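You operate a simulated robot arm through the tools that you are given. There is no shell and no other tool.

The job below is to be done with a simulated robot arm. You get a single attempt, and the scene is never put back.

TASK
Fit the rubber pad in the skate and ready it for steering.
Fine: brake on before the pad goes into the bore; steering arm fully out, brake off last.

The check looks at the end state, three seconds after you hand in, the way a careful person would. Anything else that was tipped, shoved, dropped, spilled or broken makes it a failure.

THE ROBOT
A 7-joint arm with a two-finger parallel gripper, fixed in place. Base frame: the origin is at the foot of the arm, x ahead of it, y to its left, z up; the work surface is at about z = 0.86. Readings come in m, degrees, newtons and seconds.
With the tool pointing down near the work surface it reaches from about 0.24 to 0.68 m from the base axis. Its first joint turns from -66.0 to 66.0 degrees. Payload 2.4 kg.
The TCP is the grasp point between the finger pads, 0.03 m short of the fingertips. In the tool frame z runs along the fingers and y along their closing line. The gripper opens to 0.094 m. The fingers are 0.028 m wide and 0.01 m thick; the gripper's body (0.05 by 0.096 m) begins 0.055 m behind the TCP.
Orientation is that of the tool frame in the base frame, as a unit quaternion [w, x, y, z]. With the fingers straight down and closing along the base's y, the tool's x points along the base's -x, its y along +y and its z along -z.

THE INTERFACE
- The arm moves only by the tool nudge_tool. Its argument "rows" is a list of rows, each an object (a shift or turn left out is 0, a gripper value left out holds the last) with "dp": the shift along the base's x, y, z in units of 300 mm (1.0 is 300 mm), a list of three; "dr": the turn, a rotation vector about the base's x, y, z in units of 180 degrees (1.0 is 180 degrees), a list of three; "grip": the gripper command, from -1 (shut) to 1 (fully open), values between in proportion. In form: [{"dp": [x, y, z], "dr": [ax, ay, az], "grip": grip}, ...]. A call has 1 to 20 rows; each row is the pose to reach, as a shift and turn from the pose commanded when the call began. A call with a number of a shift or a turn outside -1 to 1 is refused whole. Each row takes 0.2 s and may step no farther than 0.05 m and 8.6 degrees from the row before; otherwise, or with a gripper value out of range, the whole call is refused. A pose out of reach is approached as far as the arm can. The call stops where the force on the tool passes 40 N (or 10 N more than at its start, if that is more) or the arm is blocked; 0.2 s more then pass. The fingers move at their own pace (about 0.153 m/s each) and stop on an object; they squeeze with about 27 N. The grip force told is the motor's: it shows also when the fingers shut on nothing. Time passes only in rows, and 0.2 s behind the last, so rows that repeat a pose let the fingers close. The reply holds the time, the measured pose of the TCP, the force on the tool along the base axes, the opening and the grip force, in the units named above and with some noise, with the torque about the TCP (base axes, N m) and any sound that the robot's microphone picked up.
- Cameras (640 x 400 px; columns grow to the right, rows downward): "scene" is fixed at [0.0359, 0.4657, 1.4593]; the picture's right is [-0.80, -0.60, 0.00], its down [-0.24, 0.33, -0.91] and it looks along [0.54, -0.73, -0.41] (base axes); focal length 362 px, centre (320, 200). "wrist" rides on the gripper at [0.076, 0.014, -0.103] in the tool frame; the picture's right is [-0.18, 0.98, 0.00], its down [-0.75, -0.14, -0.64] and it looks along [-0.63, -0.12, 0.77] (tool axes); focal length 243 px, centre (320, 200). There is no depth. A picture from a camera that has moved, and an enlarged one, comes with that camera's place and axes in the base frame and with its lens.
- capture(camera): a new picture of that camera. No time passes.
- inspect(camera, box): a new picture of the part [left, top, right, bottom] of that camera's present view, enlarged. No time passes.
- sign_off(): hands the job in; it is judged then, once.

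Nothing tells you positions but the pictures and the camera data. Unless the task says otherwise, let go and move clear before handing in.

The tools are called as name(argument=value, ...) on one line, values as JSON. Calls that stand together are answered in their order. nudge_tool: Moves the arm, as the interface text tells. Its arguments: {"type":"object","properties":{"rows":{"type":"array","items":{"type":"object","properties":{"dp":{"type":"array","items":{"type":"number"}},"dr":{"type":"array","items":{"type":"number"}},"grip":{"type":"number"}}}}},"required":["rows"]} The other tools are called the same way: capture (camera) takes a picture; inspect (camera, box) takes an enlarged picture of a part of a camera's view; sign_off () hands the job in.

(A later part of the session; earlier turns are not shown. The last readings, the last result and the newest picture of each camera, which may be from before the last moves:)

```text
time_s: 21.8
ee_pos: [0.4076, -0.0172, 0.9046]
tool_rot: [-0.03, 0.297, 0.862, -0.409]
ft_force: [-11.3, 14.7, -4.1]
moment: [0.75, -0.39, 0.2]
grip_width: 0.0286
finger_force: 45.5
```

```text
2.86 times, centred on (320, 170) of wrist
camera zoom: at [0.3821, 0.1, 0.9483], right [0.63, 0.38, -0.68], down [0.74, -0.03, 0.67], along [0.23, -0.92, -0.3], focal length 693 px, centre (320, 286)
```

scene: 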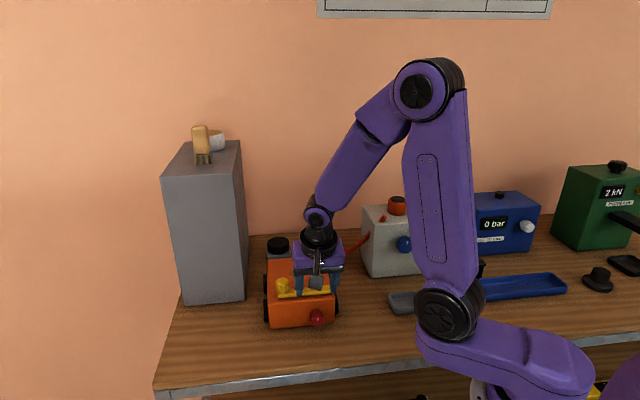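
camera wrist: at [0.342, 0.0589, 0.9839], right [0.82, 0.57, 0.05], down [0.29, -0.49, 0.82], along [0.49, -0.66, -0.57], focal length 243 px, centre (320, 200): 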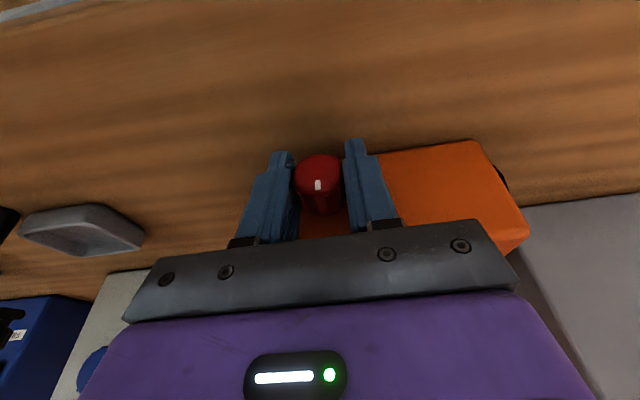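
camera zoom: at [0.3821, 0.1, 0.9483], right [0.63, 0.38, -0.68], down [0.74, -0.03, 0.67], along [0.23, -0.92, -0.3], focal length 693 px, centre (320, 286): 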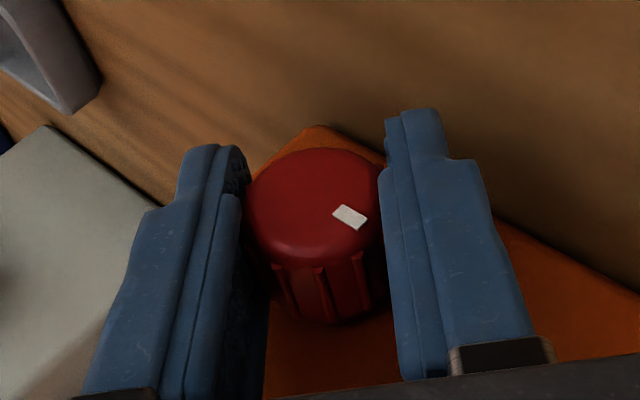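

The resisting torque jumped to about 0.8 N·m, so the knob has reached its other end stop at about 90°. I'll release, swing back upright and check the mark.

nudge_tool(rows=[{"dp": [0, 0, 0.003], "grip": -0.15}, {"dp": [0, 0, 0.003], "grip": -0.15}, {"dp": [-0.0025, -0.0025, 0.0065], "dr": [0.0308, -0.0303, 0], "grip": -0.15}, {"dp": [-0.0053, -0.0054, 0.0094], "dr": [0.0615, -0.0607, 0], "grip": -0.15}, {"dp": [-0.0084, -0.0085, 0.0118], "dr": [0.0923, -0.091, 0], "grip": -0.1}, {"dp": [-0.0117, -0.0118, 0.0136], "dr": [0.1231, -0.1213, 0], "grip": 0}, {"dp": [-0.015, -0.0153, 0.0147], "dr": [0.1539, -0.1517, 0], "grip": 0.1}, {"dp": [-0.0185, -0.0188, 0.0151], "dr": [0.1846, -0.182, 0], "grip": 0.2}, {"dp": [-0.0185, -0.0188, 0.0151], "dr": [0.1846, -0.182, 0], "grip": 0.2}])

nudge_tool(rows=[{"dp": [-0.005, 0.005, 0.1]}, {"dp": [-0.005, 0.005, 0.2]}, {"dp": [-0.005, 0.005, 0.35]}, {"dp": [-0.005, 0.005, 0.5]}, {"dp": [-0.005, 0.005, 0.5]}])

capture(camera="wrist")

inspect(camera="scene", box=[240, 220, 360, 340])

```text
time_s: 23.8
ee_pos: [0.4007, -0.0223, 0.9107]
tool_rot: [0.128, 0.378, 0.915, -0.051]
ft_force: [1.1, -1.1, -0.3]
moment: [-0.04, 0.02, -0.03]
grip_width: 0.0565
finger_force: 0.2
```

```text
time_s: 25.0
ee_pos: [0.4005, -0.0206, 1.0649]
tool_rot: [0.128, 0.378, 0.916, -0.052]
ft_force: [0.7, -1.5, 0.5]
moment: [0.0, -0.01, 0.01]
grip_width: 0.0564
finger_force: 0.0
```

```text
taken
camera wrist: at [0.3401, 0.0591, 1.1429], right [0.82, 0.57, 0.05], down [0.29, -0.49, 0.82], along [0.5, -0.66, -0.57], focal length 243 px, centre (320, 200)
```

wrist: 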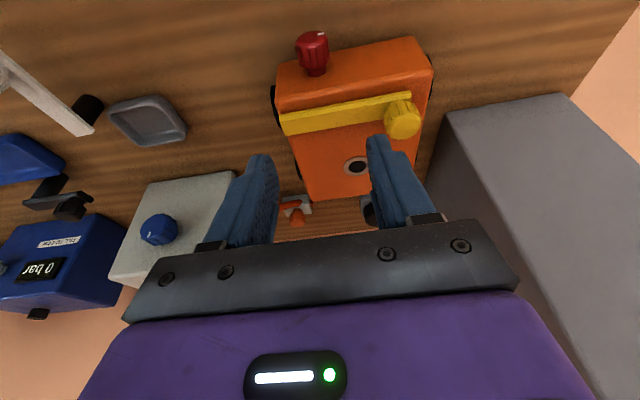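

```text
3.33 times, centred on (300, 280) of scene
camera zoom: at [0.0359, 0.4657, 1.4593], right [-0.8, -0.6, 0.0], down [-0.24, 0.33, -0.91], along [0.54, -0.73, -0.41], focal length 1207 px, centre (387, -67)
```

zoom: 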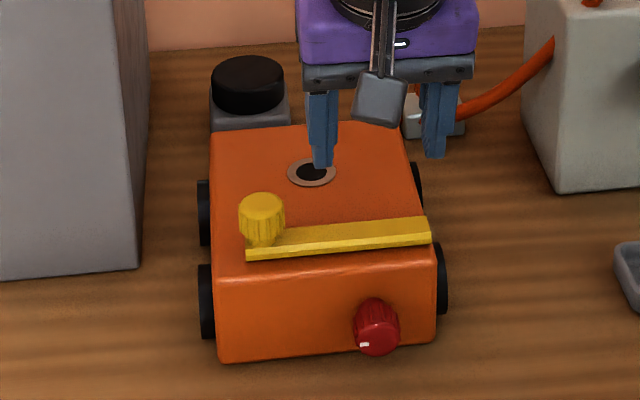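

The mark now points sideways at the other end stop and the skate hasn't moved, so I take the brake as on. Next I'll move toward the rubber pad, levelling the tool and then tilting it outward for reach.

nudge_tool(rows=[{"dp": [0.067, -0.067, 0.04], "dr": [0.0206, 0.0209, -0.0003], "grip": 0.6}, {"dp": [0.133, -0.133, 0.08], "dr": [0.0412, 0.0418, -0.0006], "grip": 1}, {"dp": [0.2, -0.2, 0.117], "dr": [0.0618, 0.0627, -0.0009], "grip": 1}, {"dp": [0.2, -0.2, 0.117], "dr": [0.0618, 0.0627, -0.0009], "grip": 1}])

nudge_tool(rows=[{"dp": [0.12, -0.07, -0.04], "dr": [-0.0115, -0.0193, 0.0319]}, {"dp": [0.24, -0.14, -0.08], "dr": [-0.023, -0.0386, 0.0638]}, {"dp": [0.36, -0.21, -0.12], "dr": [-0.0344, -0.0579, 0.0957]}, {"dp": [0.48, -0.28, -0.16], "dr": [-0.0459, -0.0772, 0.1276]}, {"dp": [0.6, -0.35, -0.2], "dr": [-0.0574, -0.0965, 0.1595]}, {"dp": [0.6, -0.35, -0.2], "dr": [-0.0574, -0.0965, 0.1595]}])

capture(camera="wrist")

capture(camera="scene")

```text
time_s: 26.0
ee_pos: [0.4618, -0.0831, 1.0991]
tool_rot: [0.0, 0.383, 0.924, 0.001]
ft_force: [0.5, -0.5, 0.0]
moment: [0.02, -0.06, 0.01]
grip_width: 0.094
finger_force: 0.0
```

```text
time_s: 27.4
ee_pos: [0.6421, -0.188, 1.0404]
tool_rot: [0.173, 0.137, 0.975, -0.025]
ft_force: [0.2, -0.3, -0.1]
moment: [0.01, 0.02, 0.01]
grip_width: 0.0941
finger_force: 0.2
```

```text
taken
camera wrist: at [0.5447, -0.1453, 1.1107], right [0.44, 0.9, 0.06], down [0.43, -0.27, 0.86], along [0.79, -0.35, -0.5], focal length 243 px, centre (320, 200)
```

wrist: 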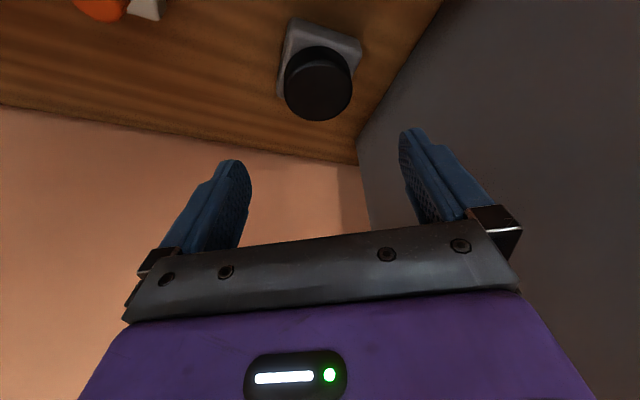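

```text
taken
```

scene: 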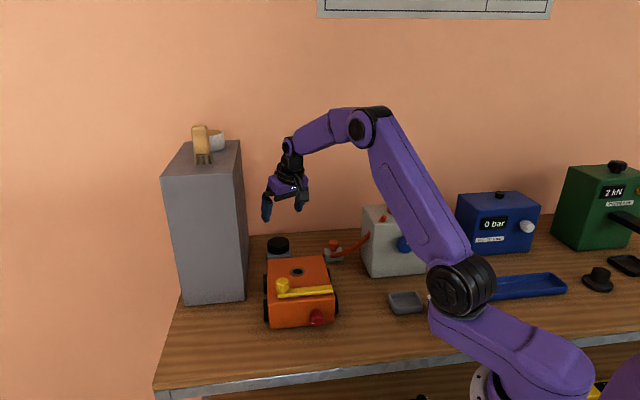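

The tool is tilted outward with the pad clearly in view. I'll refine its position.

inspect(camera="wrist", box=[260, 10, 420, 140])

inspect(camera="scene", box=[255, 225, 305, 265])

```text
3.08 times, centred on (340, 75) of wrist
camera zoom: at [0.5447, -0.1453, 1.1107], right [0.44, 0.9, 0.06], down [0.43, -0.27, 0.86], along [0.79, -0.35, -0.5], focal length 746 px, centre (258, 585)
```

zoom: 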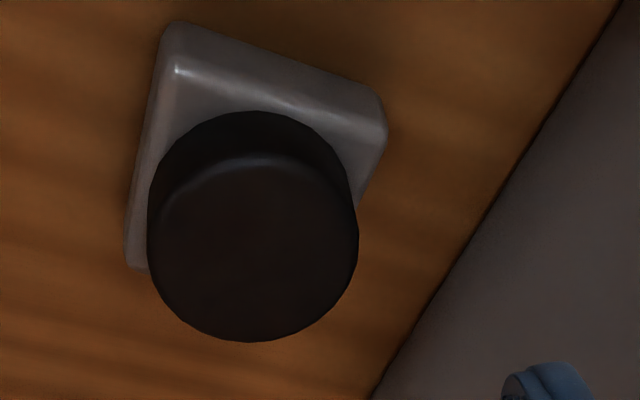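

```text
10.00 times, centred on (280, 245) of scene
camera zoom: at [0.0359, 0.4657, 1.4593], right [-0.8, -0.6, 0.0], down [-0.24, 0.33, -0.91], along [0.54, -0.73, -0.41], focal length 3621 px, centre (720, -250)
```

zoom: 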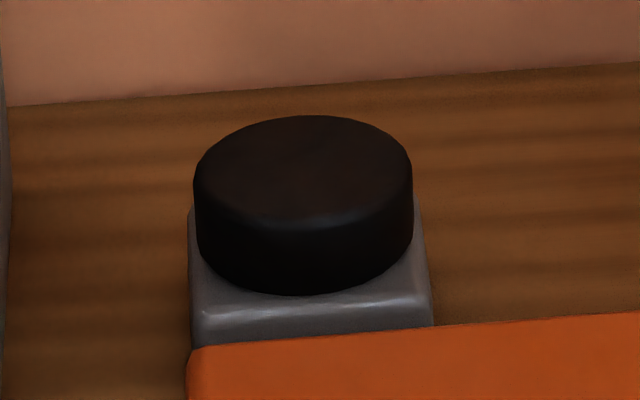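

The pad's top centre is at (0.682, -0.200, 0.907), about 65 mm across and 22 mm tall, on its stand. I'll go just above it and check alignment before lowering.

nudge_tool(rows=[{"dp": [0.05, -0.015, -0.08]}, {"dp": [0.1067, -0.032, -0.16]}, {"dp": [0.1067, -0.032, -0.25]}, {"dp": [0.1067, -0.032, -0.25]}])

capture(camera="wrist")

inspect(camera="scene", box=[240, 160, 360, 280])

```text
time_s: 28.4
ee_pos: [0.6722, -0.1988, 0.9621]
tool_rot: [0.173, 0.138, 0.975, -0.026]
ft_force: [-0.4, -0.2, -0.2]
moment: [-0.04, -0.02, 0.01]
grip_width: 0.0941
finger_force: 0.1
```

```text
taken
camera wrist: at [0.5742, -0.1553, 1.0321], right [0.44, 0.9, 0.06], down [0.43, -0.27, 0.86], along [0.79, -0.35, -0.5], focal length 243 px, centre (320, 200)
```

wrist: 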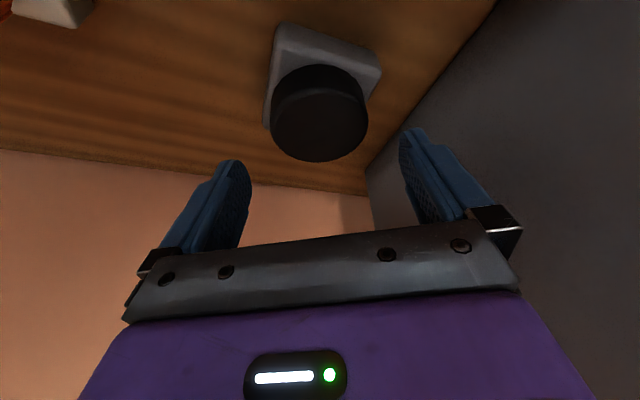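

```text
3.33 times, centred on (300, 220) of scene
camera zoom: at [0.0359, 0.4657, 1.4593], right [-0.8, -0.6, 0.0], down [-0.24, 0.33, -0.91], along [0.54, -0.73, -0.41], focal length 1207 px, centre (387, 133)
```

zoom: 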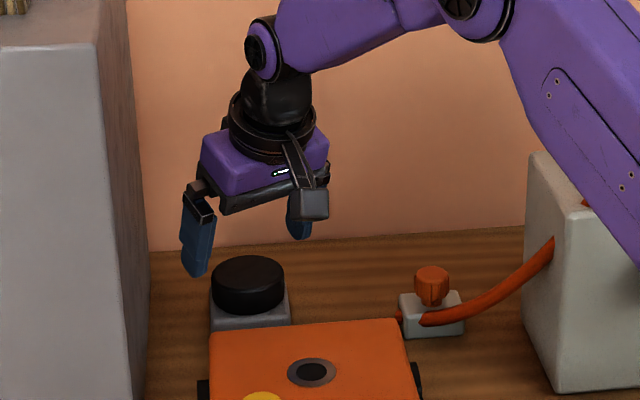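

nudge_tool(rows=[{"dp": [0.002, 0.001, -0.04]}, {"dp": [0.003, 0.002, -0.07]}, {"dp": [0.003, 0.002, -0.095]}, {"dp": [0.003, 0.002, -0.12]}, {"dp": [0.003, 0.002, -0.138]}, {"dp": [0.003, 0.002, -0.138]}])

capture(camera="wrist")

inspect(camera="scene", box=[240, 190, 330, 280])

```text
time_s: 29.8
ee_pos: [0.6748, -0.1944, 0.92]
tool_rot: [0.173, 0.138, 0.975, -0.025]
ft_force: [0.2, 0.2, 0.0]
moment: [-0.02, -0.01, -0.03]
grip_width: 0.0939
finger_force: 0.0
```

```text
taken
camera wrist: at [0.576, -0.1524, 0.9897], right [0.44, 0.9, 0.06], down [0.43, -0.27, 0.86], along [0.79, -0.35, -0.5], focal length 243 px, centre (320, 200)
```

wrist: 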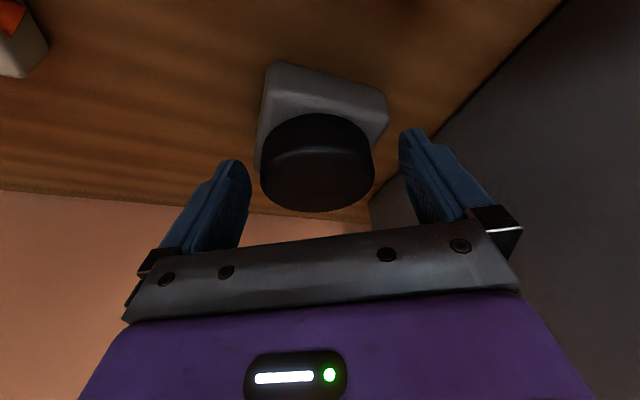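

```text
4.44 times, centred on (285, 235) of scene
camera zoom: at [0.0359, 0.4657, 1.4593], right [-0.8, -0.6, 0.0], down [-0.24, 0.33, -0.91], along [0.54, -0.73, -0.41], focal length 1610 px, centre (476, 44)
```

zoom: 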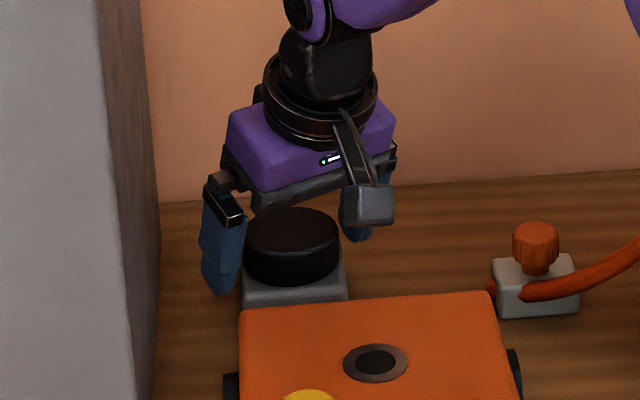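

The pad is centred between the fingers to within about 2 mm. Closing gently.

nudge_tool(rows=[{"dp": [-0.001, -0.004, 0], "grip": 0.6}, {"dp": [-0.001, -0.004, 0], "grip": 0.4}, {"dp": [-0.001, -0.004, 0], "grip": 0}, {"dp": [-0.001, -0.004, 0], "grip": -1}, {"dp": [-0.001, -0.004, 0], "grip": -1}])

capture(camera="wrist")

```text
time_s: 31.0
ee_pos: [0.6745, -0.1938, 0.9195]
tool_rot: [0.172, 0.138, 0.975, -0.024]
ft_force: [7.1, 10.2, -5.0]
moment: [-0.59, 0.0, -0.56]
grip_width: 0.0843
finger_force: 27.1
```

```text
taken
camera wrist: at [0.5762, -0.1517, 0.9906], right [0.44, 0.9, 0.06], down [0.43, -0.27, 0.86], along [0.79, -0.35, -0.5], focal length 243 px, centre (320, 200)
```

wrist: 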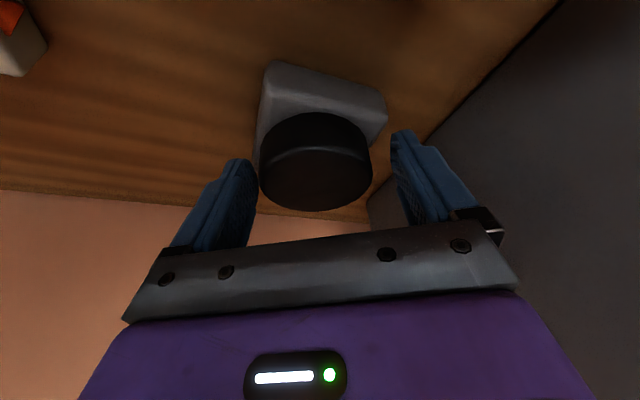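

The fingers stopped at 84 mm, because one fingertip caught a corner of the stand. I'll open, rise a few millimetres and check that the stand hasn't moved.

nudge_tool(rows=[{"dp": [0, 0, 0], "grip": 1}, {"dp": [0, 0, 0.0], "grip": 1}, {"dp": [0, 0, 0.017], "grip": 1}, {"dp": [0, 0, 0.017], "grip": 1}])

inspect(camera="wrist", box=[220, 40, 440, 240])

inspect(camera="scene", box=[255, 225, 305, 265])

```text
time_s: 32.0
ee_pos: [0.6732, -0.1959, 0.9253]
tool_rot: [0.172, 0.138, 0.975, -0.025]
ft_force: [0.2, 0.0, 0.4]
moment: [-0.01, 0.01, 0.01]
grip_width: 0.094
finger_force: 0.1
```

```text
2.00 times, centred on (330, 140) of wrist
camera zoom: at [0.5747, -0.1531, 0.9958], right [0.44, 0.9, 0.06], down [0.43, -0.27, 0.86], along [0.79, -0.35, -0.5], focal length 485 px, centre (300, 320)
```

zoom: 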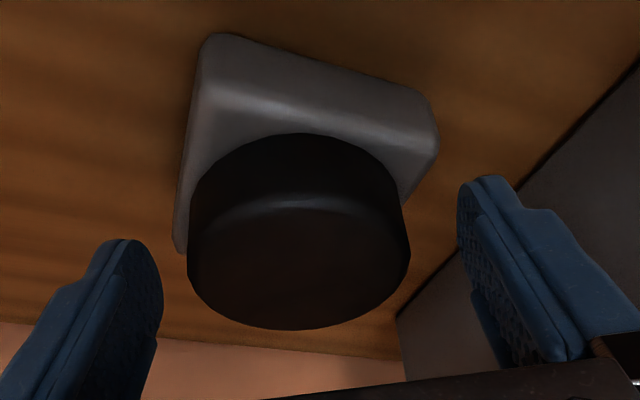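

```text
10.00 times, centred on (280, 245) of scene
camera zoom: at [0.0359, 0.4657, 1.4593], right [-0.8, -0.6, 0.0], down [-0.24, 0.33, -0.91], along [0.54, -0.73, -0.41], focal length 3621 px, centre (720, -250)
```

zoom: 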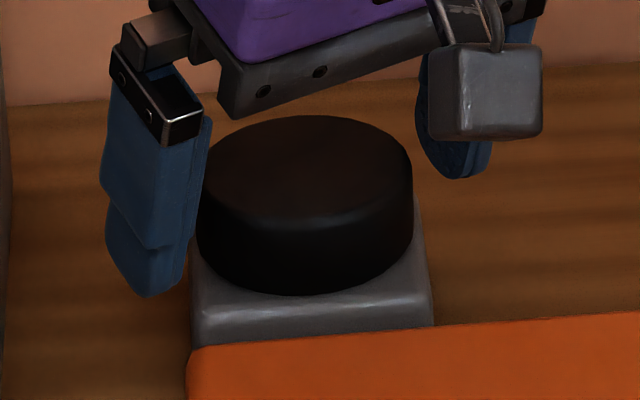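

The stand hasn't moved. Closing again at the higher position.

nudge_tool(rows=[{"dp": [0, 0, 0], "grip": 0.8}, {"dp": [0, 0, 0], "grip": 0.6}, {"dp": [0, 0, 0], "grip": 0.45}, {"dp": [0, 0, 0], "grip": 0.3}, {"dp": [0, 0, 0], "grip": 0.3}])

inspect(camera="wrist", box=[220, 40, 440, 240])

inspect(camera="scene", box=[255, 225, 305, 265])

```text
time_s: 33.2
ee_pos: [0.6719, -0.1956, 0.9258]
tool_rot: [0.171, 0.138, 0.975, -0.025]
ft_force: [-0.6, -1.6, 0.7]
moment: [0.07, -0.02, -0.02]
grip_width: 0.063
finger_force: 26.8
```

```text
2.00 times, centred on (330, 140) of wrist
camera zoom: at [0.5746, -0.1536, 0.9958], right [0.44, 0.9, 0.06], down [0.43, -0.27, 0.86], along [0.79, -0.35, -0.5], focal length 485 px, centre (300, 320)
```

zoom: 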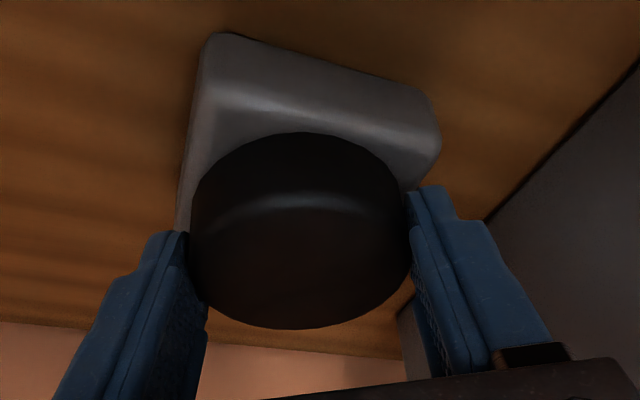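

```text
10.00 times, centred on (280, 245) of scene
camera zoom: at [0.0359, 0.4657, 1.4594], right [-0.8, -0.6, 0.0], down [-0.24, 0.33, -0.91], along [0.54, -0.73, -0.41], focal length 3621 px, centre (720, -250)
```

zoom: 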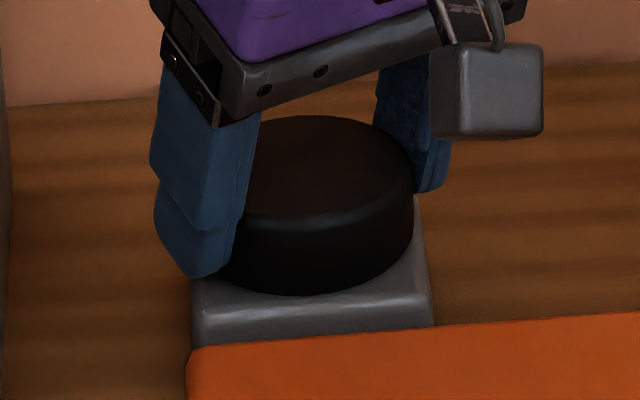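

The pad is gripped at 63 mm with a solid 27 N. I'll lift it straight up.

nudge_tool(rows=[{"dp": [0, 0, 0.02], "grip": -1}, {"dp": [0, 0, 0.05], "grip": -1}, {"dp": [0, 0, 0.1], "grip": -1}, {"dp": [0, 0, 0.16], "grip": -1}, {"dp": [0, 0, 0.22], "grip": -1}, {"dp": [0, 0, 0.22], "grip": -1}])

capture(camera="wrist")

inspect(camera="scene", box=[240, 190, 330, 280])

```text
time_s: 34.6
ee_pos: [0.6745, -0.197, 0.9913]
tool_rot: [0.172, 0.138, 0.975, -0.025]
ft_force: [0.1, -0.2, -1.0]
moment: [0.01, -0.01, 0.01]
grip_width: 0.0626
finger_force: 27.5
```

```text
taken
camera wrist: at [0.5758, -0.1551, 1.0617], right [0.44, 0.9, 0.06], down [0.43, -0.27, 0.86], along [0.79, -0.35, -0.5], focal length 243 px, centre (320, 200)
```

wrist: 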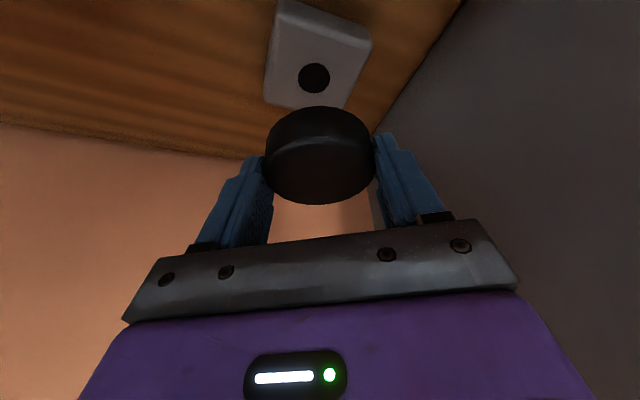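

```text
4.44 times, centred on (285, 235) of scene
camera zoom: at [0.0359, 0.4657, 1.4593], right [-0.8, -0.6, 0.0], down [-0.24, 0.33, -0.91], along [0.54, -0.73, -0.41], focal length 1610 px, centre (476, 44)
```

zoom: 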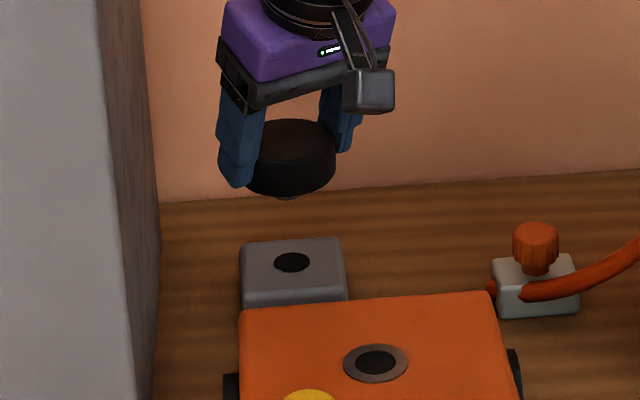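

The pad came free and shows a stem underneath, and the stand shows its hole. I'll raise it and carry it over the skate's bore, keeping the same orientation.

nudge_tool(rows=[{"dp": [0, 0, 0.07]}, {"dp": [0, 0, 0.13]}, {"dp": [-0.106, 0.0687, 0.15]}, {"dp": [-0.213, 0.137, 0.15]}, {"dp": [-0.319, 0.206, 0.15]}, {"dp": [-0.426, 0.275, 0.15]}, {"dp": [-0.532, 0.343, 0.15]}, {"dp": [-0.532, 0.343, 0.15]}])

capture(camera="wrist")

inspect(camera="scene", box=[240, 200, 360, 320])

```text
time_s: 36.4
ee_pos: [0.5136, -0.0943, 1.0372]
tool_rot: [0.173, 0.138, 0.975, -0.025]
ft_force: [-0.1, 0.9, -2.1]
moment: [-0.02, 0.0, 0.02]
grip_width: 0.0632
finger_force: 27.1
```

```text
taken
camera wrist: at [0.4143, -0.0512, 1.108], right [0.44, 0.9, 0.06], down [0.43, -0.27, 0.86], along [0.79, -0.35, -0.5], focal length 243 px, centre (320, 200)
```

wrist: 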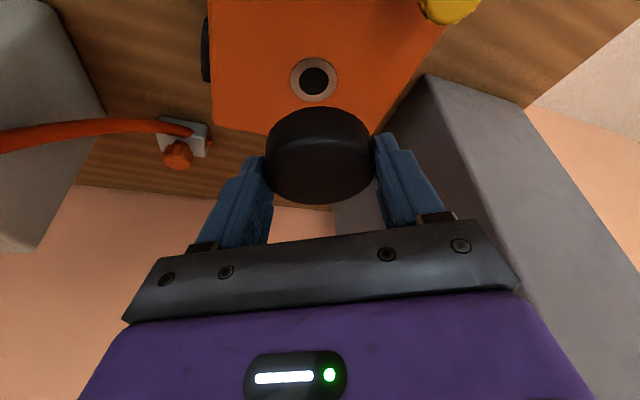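

```text
3.33 times, centred on (300, 260) of scene
camera zoom: at [0.0359, 0.4657, 1.4593], right [-0.8, -0.6, 0.0], down [-0.24, 0.33, -0.91], along [0.54, -0.73, -0.41], focal length 1207 px, centre (387, 0)
```

zoom: 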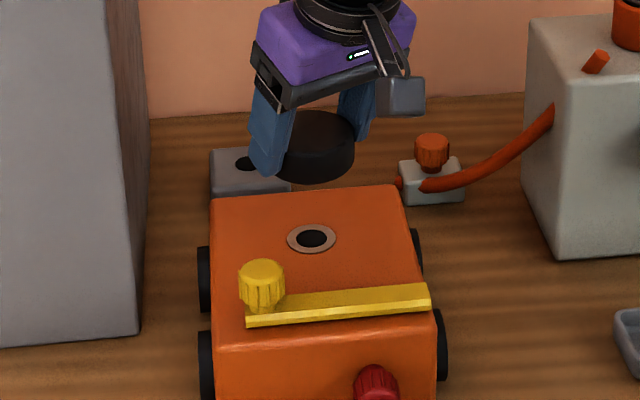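

The pad is over the bore area. I'll inspect its underside and alignment at higher zoom.

inspect(camera="scene", box=[280, 225, 330, 285])

inspect(camera="wrist", box=[240, 40, 400, 220])

```text
6.67 times, centred on (305, 255) of scene
camera zoom: at [0.0359, 0.4657, 1.4593], right [-0.8, -0.6, 0.0], down [-0.24, 0.33, -0.91], along [0.54, -0.73, -0.41], focal length 2414 px, centre (420, -167)
```

zoom: 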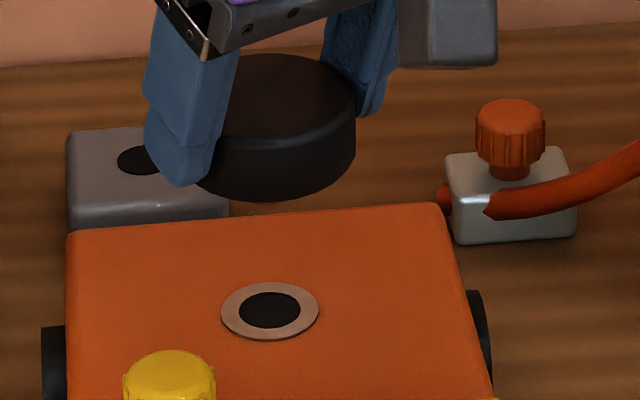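

```text
2.22 times, centred on (320, 130) of wrist
camera zoom: at [0.4143, -0.0512, 1.108], right [0.44, 0.9, 0.06], down [0.43, -0.27, 0.86], along [0.79, -0.35, -0.5], focal length 539 px, centre (320, 356)
```

zoom: 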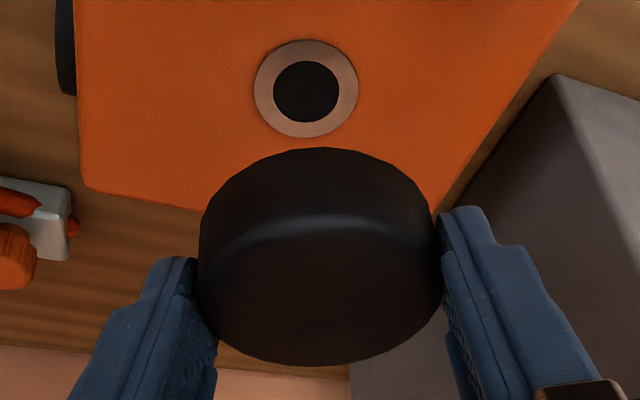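

Comparing pixels with the stand-hole view, the pad sits almost directly over the bore, needing about 1.5 mm outward. I'll lower to just above the surface and check again.

nudge_tool(rows=[{"dp": [0.0048, -0.0014, -0.05]}, {"dp": [0.0048, -0.0014, -0.1]}, {"dp": [0.0048, -0.0014, -0.13]}, {"dp": [0.0048, -0.0014, -0.13]}])

inspect(camera="scene", box=[270, 235, 330, 290])

inspect(camera="wrist", box=[240, 40, 400, 220])

```text
time_s: 37.4
ee_pos: [0.5149, -0.0932, 0.9985]
tool_rot: [0.172, 0.138, 0.975, -0.025]
ft_force: [-0.2, -0.4, -0.9]
moment: [0.03, 0.03, 0.02]
grip_width: 0.0626
finger_force: 26.4
```

```text
7.27 times, centred on (300, 262) of scene
camera zoom: at [0.0359, 0.4657, 1.4593], right [-0.8, -0.6, 0.0], down [-0.24, 0.33, -0.91], along [0.54, -0.73, -0.41], focal length 2634 px, centre (466, -254)
```

zoom: 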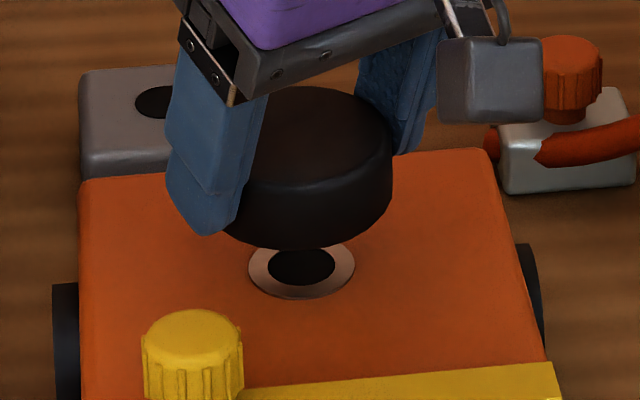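

```text
2.22 times, centred on (320, 130) of wrist
camera zoom: at [0.4161, -0.0512, 1.0684], right [0.44, 0.9, 0.06], down [0.43, -0.27, 0.86], along [0.79, -0.35, -0.5], focal length 539 px, centre (320, 356)
```

zoom: 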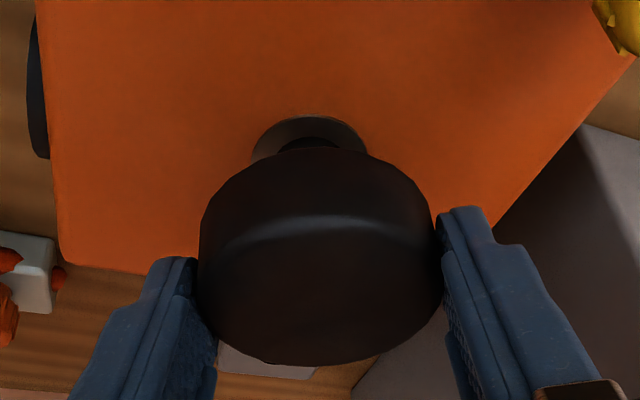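

Both views now show the stem axis lined up with the bore to within about 1 mm. I'll lower slowly and watch the force.

nudge_tool(rows=[{"dp": [0, 0, -0.01]}, {"dp": [0, 0, -0.017]}, {"dp": [0, 0, -0.024]}, {"dp": [0, 0, -0.031]}, {"dp": [0, 0, -0.038]}, {"dp": [0, 0, -0.045]}, {"dp": [0, 0, -0.045]}])

inspect(camera="scene", box=[270, 235, 330, 290])

```text
time_s: 39.0
ee_pos: [0.5166, -0.0948, 0.984]
tool_rot: [0.173, 0.138, 0.975, -0.024]
ft_force: [-3.7, 14.9, 10.7]
moment: [2.6, -0.06, 0.95]
grip_width: 0.0641
finger_force: 26.7
```

```text
7.27 times, centred on (300, 262) of scene
camera zoom: at [0.0358, 0.4657, 1.4593], right [-0.8, -0.6, 0.0], down [-0.24, 0.33, -0.91], along [0.54, -0.73, -0.41], focal length 2634 px, centre (466, -254)
```

zoom: 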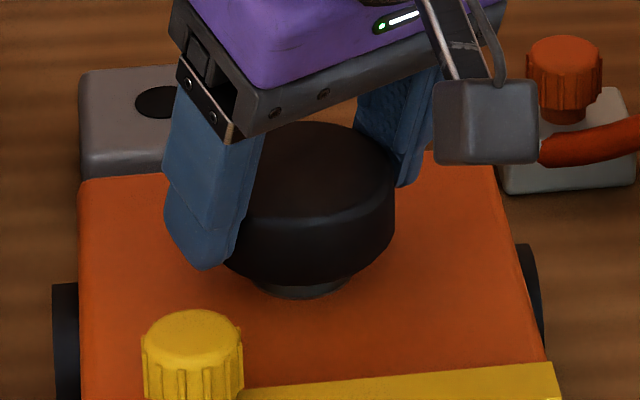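

The side force is 15 N with an unexpectedly large moment. I'll hold still, re-read the sensors and look.

nudge_tool(rows=[{"dp": [0, 0, 0]}])

capture(camera="wrist")

capture(camera="scene")

inspect(camera="scene", box=[285, 255, 320, 285])

```text
time_s: 39.4
ee_pos: [0.5172, -0.0948, 0.9827]
tool_rot: [0.172, 0.137, 0.975, -0.024]
ft_force: [-0.8, -0.8, -0.4]
moment: [0.6, 0.0, 1.02]
grip_width: 0.0641
finger_force: 27.7
```

```text
taken
camera wrist: at [0.4175, -0.0518, 1.054], right [0.44, 0.9, 0.06], down [0.43, -0.27, 0.86], along [0.79, -0.35, -0.5], focal length 243 px, centre (320, 200)
```

wrist: 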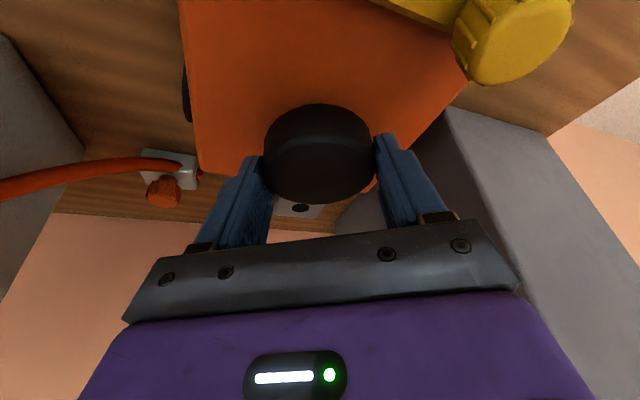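

```text
taken
```

scene: 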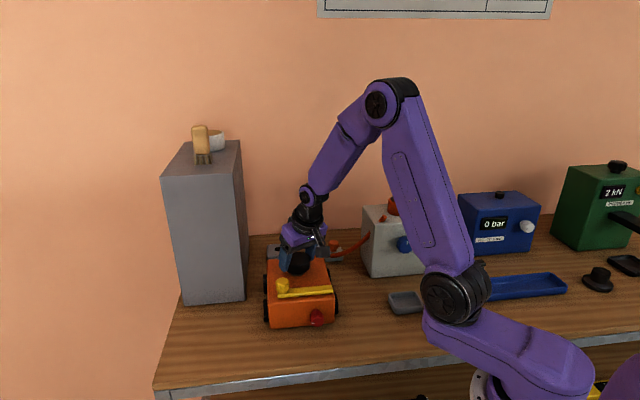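

```text
13.33 times, centred on (302, 270) of scene
camera zoom: at [0.0358, 0.4657, 1.4593], right [-0.8, -0.6, 0.0], down [-0.24, 0.33, -0.91], along [0.54, -0.73, -0.41], focal length 4829 px, centre (553, -733)
```

zoom: 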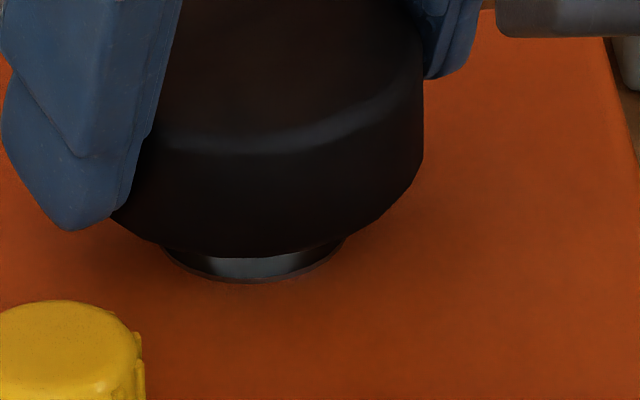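

Forces settled to about zero, so the stem appears to be finding the bore. I'll continue down slowly.

nudge_tool(rows=[{"dp": [0, 0, -0.006]}, {"dp": [0, 0, -0.012]}, {"dp": [0, 0, -0.012]}])

inspect(camera="scene", box=[270, 235, 330, 290])

```text
time_s: 40.2
ee_pos: [0.5167, -0.0942, 0.98]
tool_rot: [0.173, 0.138, 0.975, -0.025]
ft_force: [-1.1, -0.5, 3.3]
moment: [-0.04, -0.15, -1.14]
grip_width: 0.0636
finger_force: 27.2
```

```text
7.27 times, centred on (300, 262) of scene
camera zoom: at [0.0358, 0.4657, 1.4593], right [-0.8, -0.6, 0.0], down [-0.24, 0.33, -0.91], along [0.54, -0.73, -0.41], focal length 2634 px, centre (466, -254)
```

zoom: 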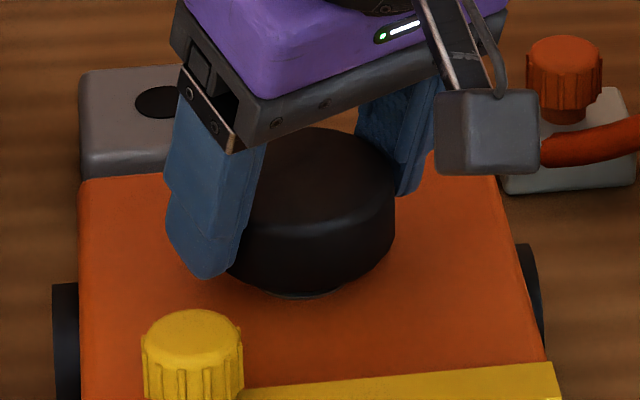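

nudge_tool(rows=[{"dp": [0, 0, -0.006]}, {"dp": [0, 0, -0.012]}, {"dp": [0, 0, -0.016]}, {"dp": [0, 0, -0.016]}])

inspect(camera="scene", box=[270, 235, 330, 290])

```text
time_s: 41.2
ee_pos: [0.5151, -0.0933, 0.9737]
tool_rot: [0.172, 0.138, 0.975, -0.026]
ft_force: [11.0, -1.8, -14.8]
moment: [0.67, -0.81, 1.84]
grip_width: 0.0638
finger_force: 25.7
```

```text
7.27 times, centred on (300, 262) of scene
camera zoom: at [0.0359, 0.4658, 1.4593], right [-0.8, -0.6, 0.0], down [-0.24, 0.33, -0.91], along [0.54, -0.73, -0.41], focal length 2634 px, centre (466, -254)
```

zoom: 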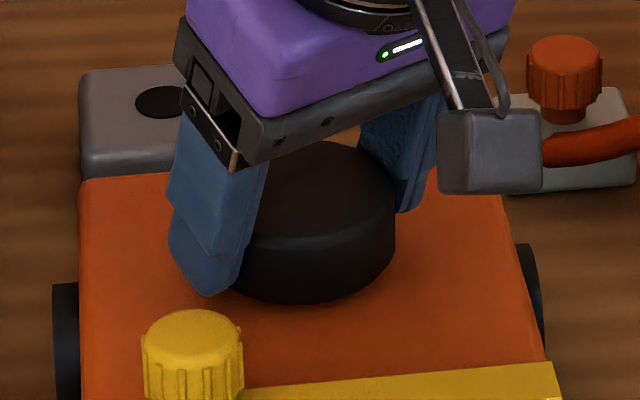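

nudge_tool(rows=[{"dp": [0, 0, -0.004]}, {"dp": [0, 0, -0.004]}])

nudge_tool(rows=[{"dp": [0, 0, -0.004]}, {"dp": [0, 0, -0.004]}])

inspect(camera="scene", box=[270, 235, 330, 290])

```text
time_s: 41.8
ee_pos: [0.5144, -0.0936, 0.9734]
tool_rot: [0.172, 0.137, 0.975, -0.025]
ft_force: [-0.6, 2.0, 3.2]
moment: [0.73, 0.07, 0.93]
grip_width: 0.0635
finger_force: 27.0
```

```text
time_s: 42.4
ee_pos: [0.5141, -0.0941, 0.9724]
tool_rot: [0.172, 0.138, 0.975, -0.025]
ft_force: [0.9, 1.4, 1.3]
moment: [0.07, -0.28, -1.14]
grip_width: 0.0636
finger_force: 27.1
```

```text
7.27 times, centred on (300, 262) of scene
camera zoom: at [0.0358, 0.4658, 1.4593], right [-0.8, -0.6, 0.0], down [-0.24, 0.33, -0.91], along [0.54, -0.73, -0.41], focal length 2634 px, centre (466, -254)
```

zoom: 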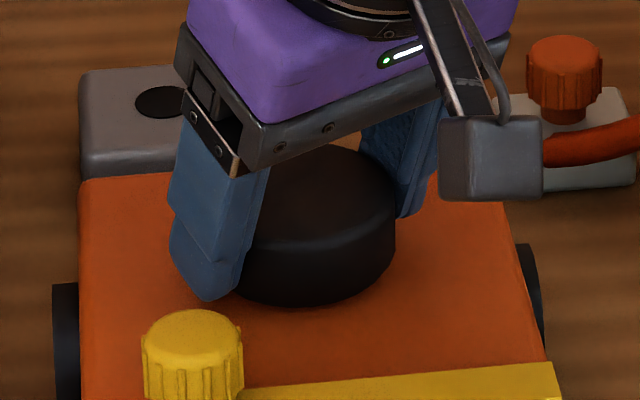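

nudge_tool(rows=[{"dp": [0, 0, -0.004]}, {"dp": [0, 0, -0.004]}])

nudge_tool(rows=[{"dp": [0, 0, -0.004]}, {"dp": [0, 0, -0.004]}])

inspect(camera="scene", box=[285, 255, 320, 285])

```text
time_s: 43.0
ee_pos: [0.5148, -0.0936, 0.9713]
tool_rot: [0.173, 0.138, 0.975, -0.025]
ft_force: [-0.4, 0.3, 2.9]
moment: [0.67, 0.08, 0.94]
grip_width: 0.0636
finger_force: 27.1
```

```text
time_s: 43.6
ee_pos: [0.5141, -0.0945, 0.9709]
tool_rot: [0.172, 0.138, 0.975, -0.026]
ft_force: [-4.5, -4.0, 6.0]
moment: [-0.35, 0.01, -1.26]
grip_width: 0.0632
finger_force: 27.5
```

```text
13.33 times, centred on (302, 270) of scene
camera zoom: at [0.0358, 0.4656, 1.4594], right [-0.8, -0.6, 0.0], down [-0.24, 0.33, -0.91], along [0.54, -0.73, -0.41], focal length 4829 px, centre (553, -733)
```

zoom: 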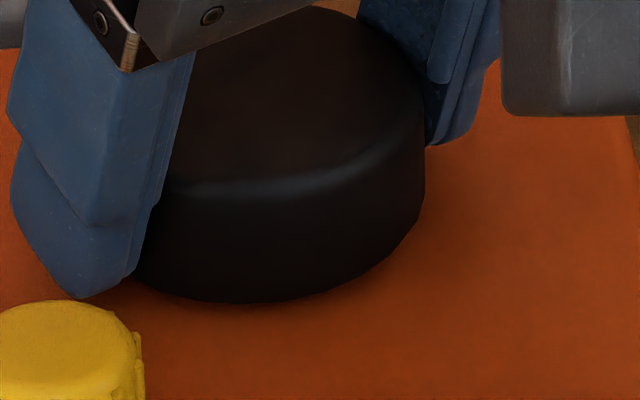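

The pad slid up about 5 mm in the fingers at first contact, and it still stands roughly 4 mm proud. The fingertips have clearance, so I'll keep pressing down in small steps.

nudge_tool(rows=[{"dp": [0, 0, -0.004]}, {"dp": [0, 0, -0.008]}, {"dp": [0, 0, -0.008]}])

nudge_tool(rows=[{"dp": [0, 0, -0.004]}, {"dp": [0, 0, -0.006]}, {"dp": [0, 0, -0.006]}])

inspect(camera="scene", box=[285, 255, 320, 285])

```text
time_s: 44.4
ee_pos: [0.5155, -0.0943, 0.9688]
tool_rot: [0.172, 0.138, 0.975, -0.025]
ft_force: [-3.3, -4.6, 4.8]
moment: [-0.24, 0.11, -1.25]
grip_width: 0.0616
finger_force: 27.1
```

```text
time_s: 45.1
ee_pos: [0.5153, -0.0936, 0.9671]
tool_rot: [0.176, 0.137, 0.974, -0.024]
ft_force: [-6.5, 0.1, 9.5]
moment: [-0.46, 0.3, -1.41]
grip_width: 0.0615
finger_force: 27.5
stopped in row 3: the force on the tool passed its limit at 50 N (the readings are from after the stop); the commanded pose is now the measured one
```

```text
13.33 times, centred on (302, 270) of scene
camera zoom: at [0.0356, 0.4657, 1.4593], right [-0.8, -0.6, 0.0], down [-0.24, 0.33, -0.91], along [0.54, -0.73, -0.41], focal length 4829 px, centre (553, -733)
```

zoom: 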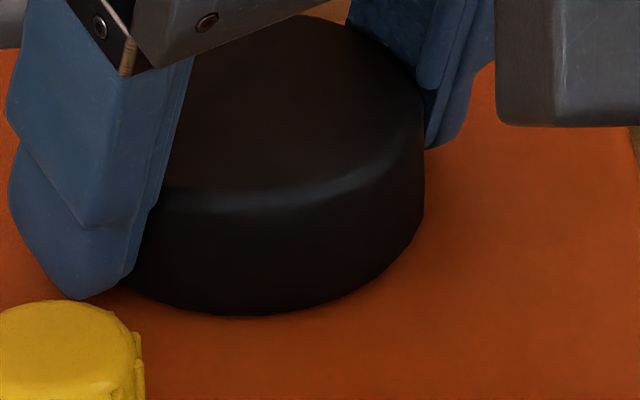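

The pad's lower edge now matches the expected seated position and the push met firm resistance. I'll release, lift clear and check.

nudge_tool(rows=[{"dp": [0, 0, 0], "grip": 0.45}, {"dp": [0, 0, 0], "grip": 0.7}, {"dp": [0, 0, 0], "grip": 0.85}, {"dp": [0, 0, 0.05], "grip": 0.85}, {"dp": [-0.02, 0.005, 0.15], "grip": 0.85}, {"dp": [-0.05, 0.01, 0.28], "grip": 0.85}, {"dp": [-0.1, 0.02, 0.4], "grip": 0.85}, {"dp": [-0.1, 0.02, 0.4], "grip": 0.85}])

capture(camera="wrist")

inspect(camera="scene", box=[250, 230, 350, 335])

inspect(camera="scene", box=[280, 245, 325, 285])

```text
time_s: 46.9
ee_pos: [0.486, -0.0915, 1.0886]
tool_rot: [0.175, 0.138, 0.975, -0.025]
ft_force: [1.0, 0.5, -0.2]
moment: [0.01, 0.02, -0.02]
grip_width: 0.0871
finger_force: 0.0
```

```text
taken
camera wrist: at [0.3871, -0.0488, 1.1587], right [0.44, 0.9, 0.06], down [0.42, -0.27, 0.86], along [0.79, -0.35, -0.5], focal length 243 px, centre (320, 200)
```

wrist: 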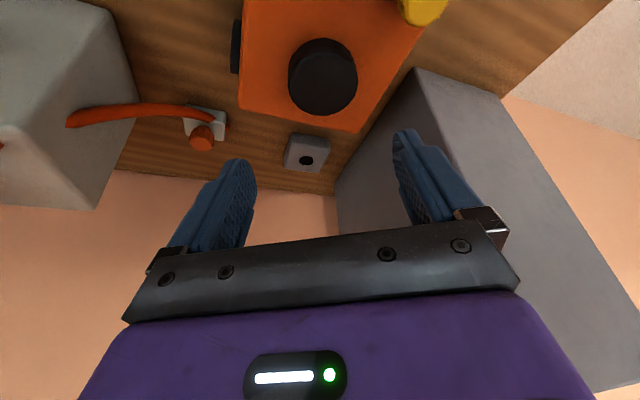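

```text
3.81 times, centred on (300, 282) of scene
camera zoom: at [0.0359, 0.4657, 1.4593], right [-0.8, -0.6, 0.0], down [-0.24, 0.33, -0.91], along [0.54, -0.73, -0.41], focal length 1380 px, centre (396, -114)
```

zoom: 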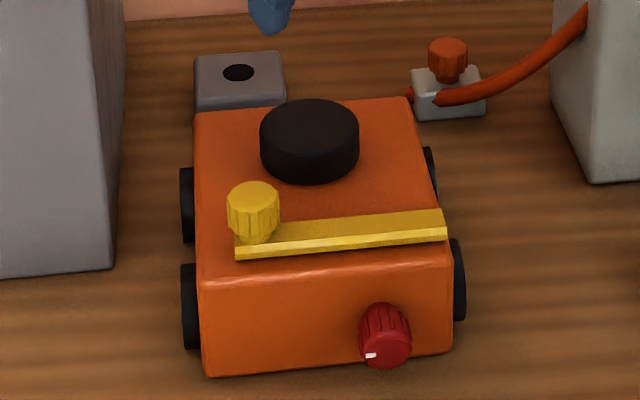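

```text
10.00 times, centred on (302, 265) of scene
camera zoom: at [0.0359, 0.4657, 1.4593], right [-0.8, -0.6, 0.0], down [-0.24, 0.33, -0.91], along [0.54, -0.73, -0.41], focal length 3621 px, centre (495, -450)
```

zoom: 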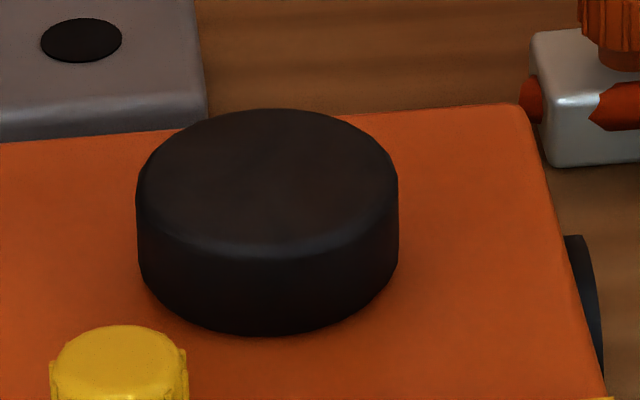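

The pad looks seated flat in the bore. To be sure, I'll bring the tool vertical, close the fingers and press gently on the pad's centre.

nudge_tool(rows=[{"dp": [0.03, -0.005, -0.06], "dr": [0.0106, 0.0362, 0], "grip": 0}, {"dp": [0.07, -0.01, -0.12], "dr": [0.0211, 0.0725, 0], "grip": -1}, {"dp": [0.123, -0.02, -0.2], "dr": [0.0317, 0.1087, 0], "grip": -1}, {"dp": [0.123, -0.02, -0.24], "dr": [0.0317, 0.1087, 0], "grip": -1}, {"dp": [0.123, -0.02, -0.24], "dr": [0.0317, 0.1087, 0], "grip": -1}])

inspect(camera="scene", box=[250, 210, 350, 310])

capture(camera="wrist")

```text
time_s: 48.1
ee_pos: [0.5252, -0.0974, 1.0151]
tool_rot: [0.0, 0.14, 0.99, 0.0]
ft_force: [0.4, 0.1, 0.0]
moment: [-0.03, 0.0, 0.01]
grip_width: 0.0
finger_force: 27.0
```

```text
4.00 times, centred on (300, 260) of scene
camera zoom: at [0.0359, 0.4657, 1.4593], right [-0.8, -0.6, 0.0], down [-0.24, 0.33, -0.91], along [0.54, -0.73, -0.41], focal length 1449 px, centre (400, -40)
```

zoom: 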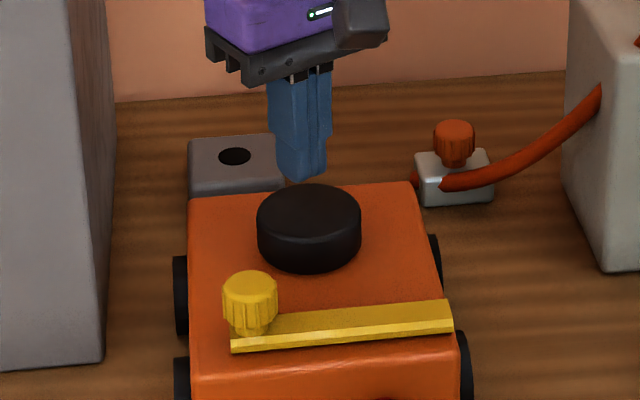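

```text
taken
camera wrist: at [0.4561, -0.0624, 1.1178], right [0.45, 0.89, 0.0], down [0.68, -0.34, 0.64], along [0.57, -0.29, -0.77], focal length 243 px, centre (320, 200)
```

wrist: 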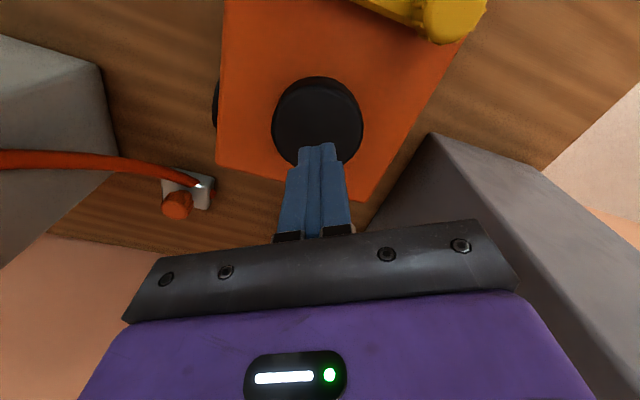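

nudge_tool(rows=[{"dp": [-0.005, 0, -0.05]}, {"dp": [-0.005, 0, -0.08]}, {"dp": [-0.005, 0, -0.085]}, {"dp": [-0.005, 0, -0.09]}, {"dp": [-0.005, 0, -0.095]}, {"dp": [-0.005, 0, -0.1]}, {"dp": [-0.005, 0, -0.103]}, {"dp": [-0.005, 0, -0.106]}, {"dp": [-0.005, 0, -0.109]}, {"dp": [-0.005, 0, -0.112]}, {"dp": [-0.005, 0, -0.115]}, {"dp": [-0.005, 0, -0.118]}, {"dp": [-0.005, 0, -0.121]}, {"dp": [-0.005, 0, -0.124]}])

inspect(camera="scene", box=[280, 245, 325, 285])

```text
time_s: 49.1
ee_pos: [0.5221, -0.0955, 0.9909]
tool_rot: [0.002, 0.141, 0.99, 0.0]
ft_force: [-5.2, 1.2, 8.0]
moment: [0.03, 0.25, 0.06]
grip_width: 0.0001
finger_force: 27.0
stopped in row 4: the force on the tool passed its limit at 44 N (the readings are from after the stop); the commanded pose is now the measured one
```

```text
10.00 times, centred on (302, 265) of scene
camera zoom: at [0.0356, 0.4658, 1.4593], right [-0.8, -0.6, 0.0], down [-0.24, 0.33, -0.91], along [0.54, -0.73, -0.41], focal length 3621 px, centre (495, -450)
```

zoom: 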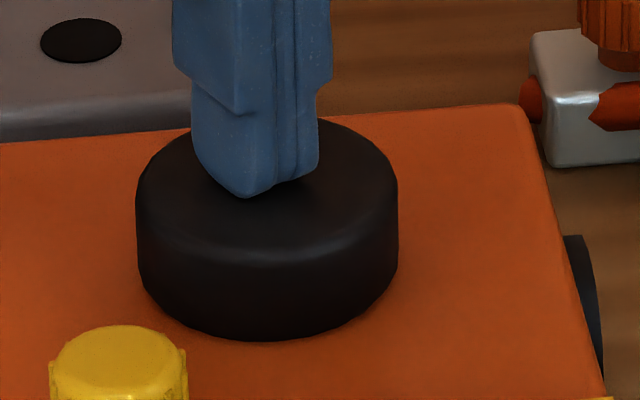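

The press moved the pad down about another 1.5 mm, so it wasn't fully seated. I'll keep pressing in small steps.

nudge_tool(rows=[{"dp": [0, 0, -0.003]}, {"dp": [0, 0, -0.006]}, {"dp": [0, 0, -0.009]}, {"dp": [0, 0, -0.012]}, {"dp": [0, 0, -0.015]}, {"dp": [0, 0, -0.018]}])

nudge_tool(rows=[{"dp": [0, 0, -0.003]}, {"dp": [0, 0, -0.006]}, {"dp": [0, 0, -0.009]}, {"dp": [0, 0, -0.012]}, {"dp": [0, 0, -0.015]}, {"dp": [0, 0, -0.018]}])

inspect(camera="scene", box=[280, 245, 325, 285])

```text
time_s: 49.8
ee_pos: [0.5232, -0.0949, 0.9903]
tool_rot: [0.003, 0.141, 0.99, -0.001]
ft_force: [-5.8, 0.9, 8.6]
moment: [0.06, 0.27, -0.02]
grip_width: 0.0
finger_force: 27.5
stopped in row 3: the force on the tool passed its limit at 43 N (the readings are from after the stop); the commanded pose is now the measured one
```

```text
time_s: 50.5
ee_pos: [0.5235, -0.0938, 0.9904]
tool_rot: [0.003, 0.141, 0.99, 0.0]
ft_force: [-6.4, 0.9, 9.6]
moment: [0.06, 0.29, 0.01]
grip_width: 0.0
finger_force: 26.4
stopped in row 3: the force on the tool passed its limit at 44 N (the readings are from after the stop); the commanded pose is now the measured one
```

```text
10.00 times, centred on (302, 265) of scene
camera zoom: at [0.0356, 0.4658, 1.4593], right [-0.8, -0.6, 0.0], down [-0.24, 0.33, -0.91], along [0.54, -0.73, -0.41], focal length 3621 px, centre (495, -450)
```

zoom: 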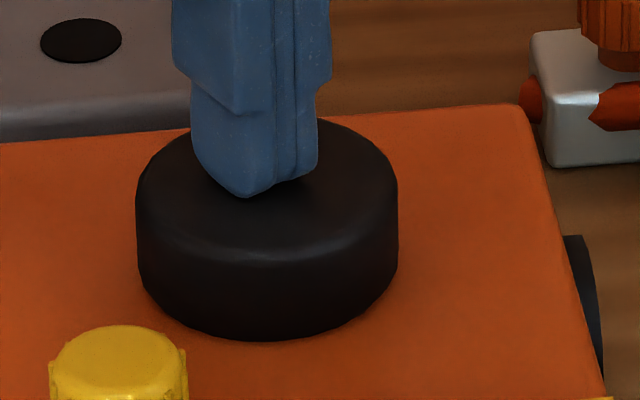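

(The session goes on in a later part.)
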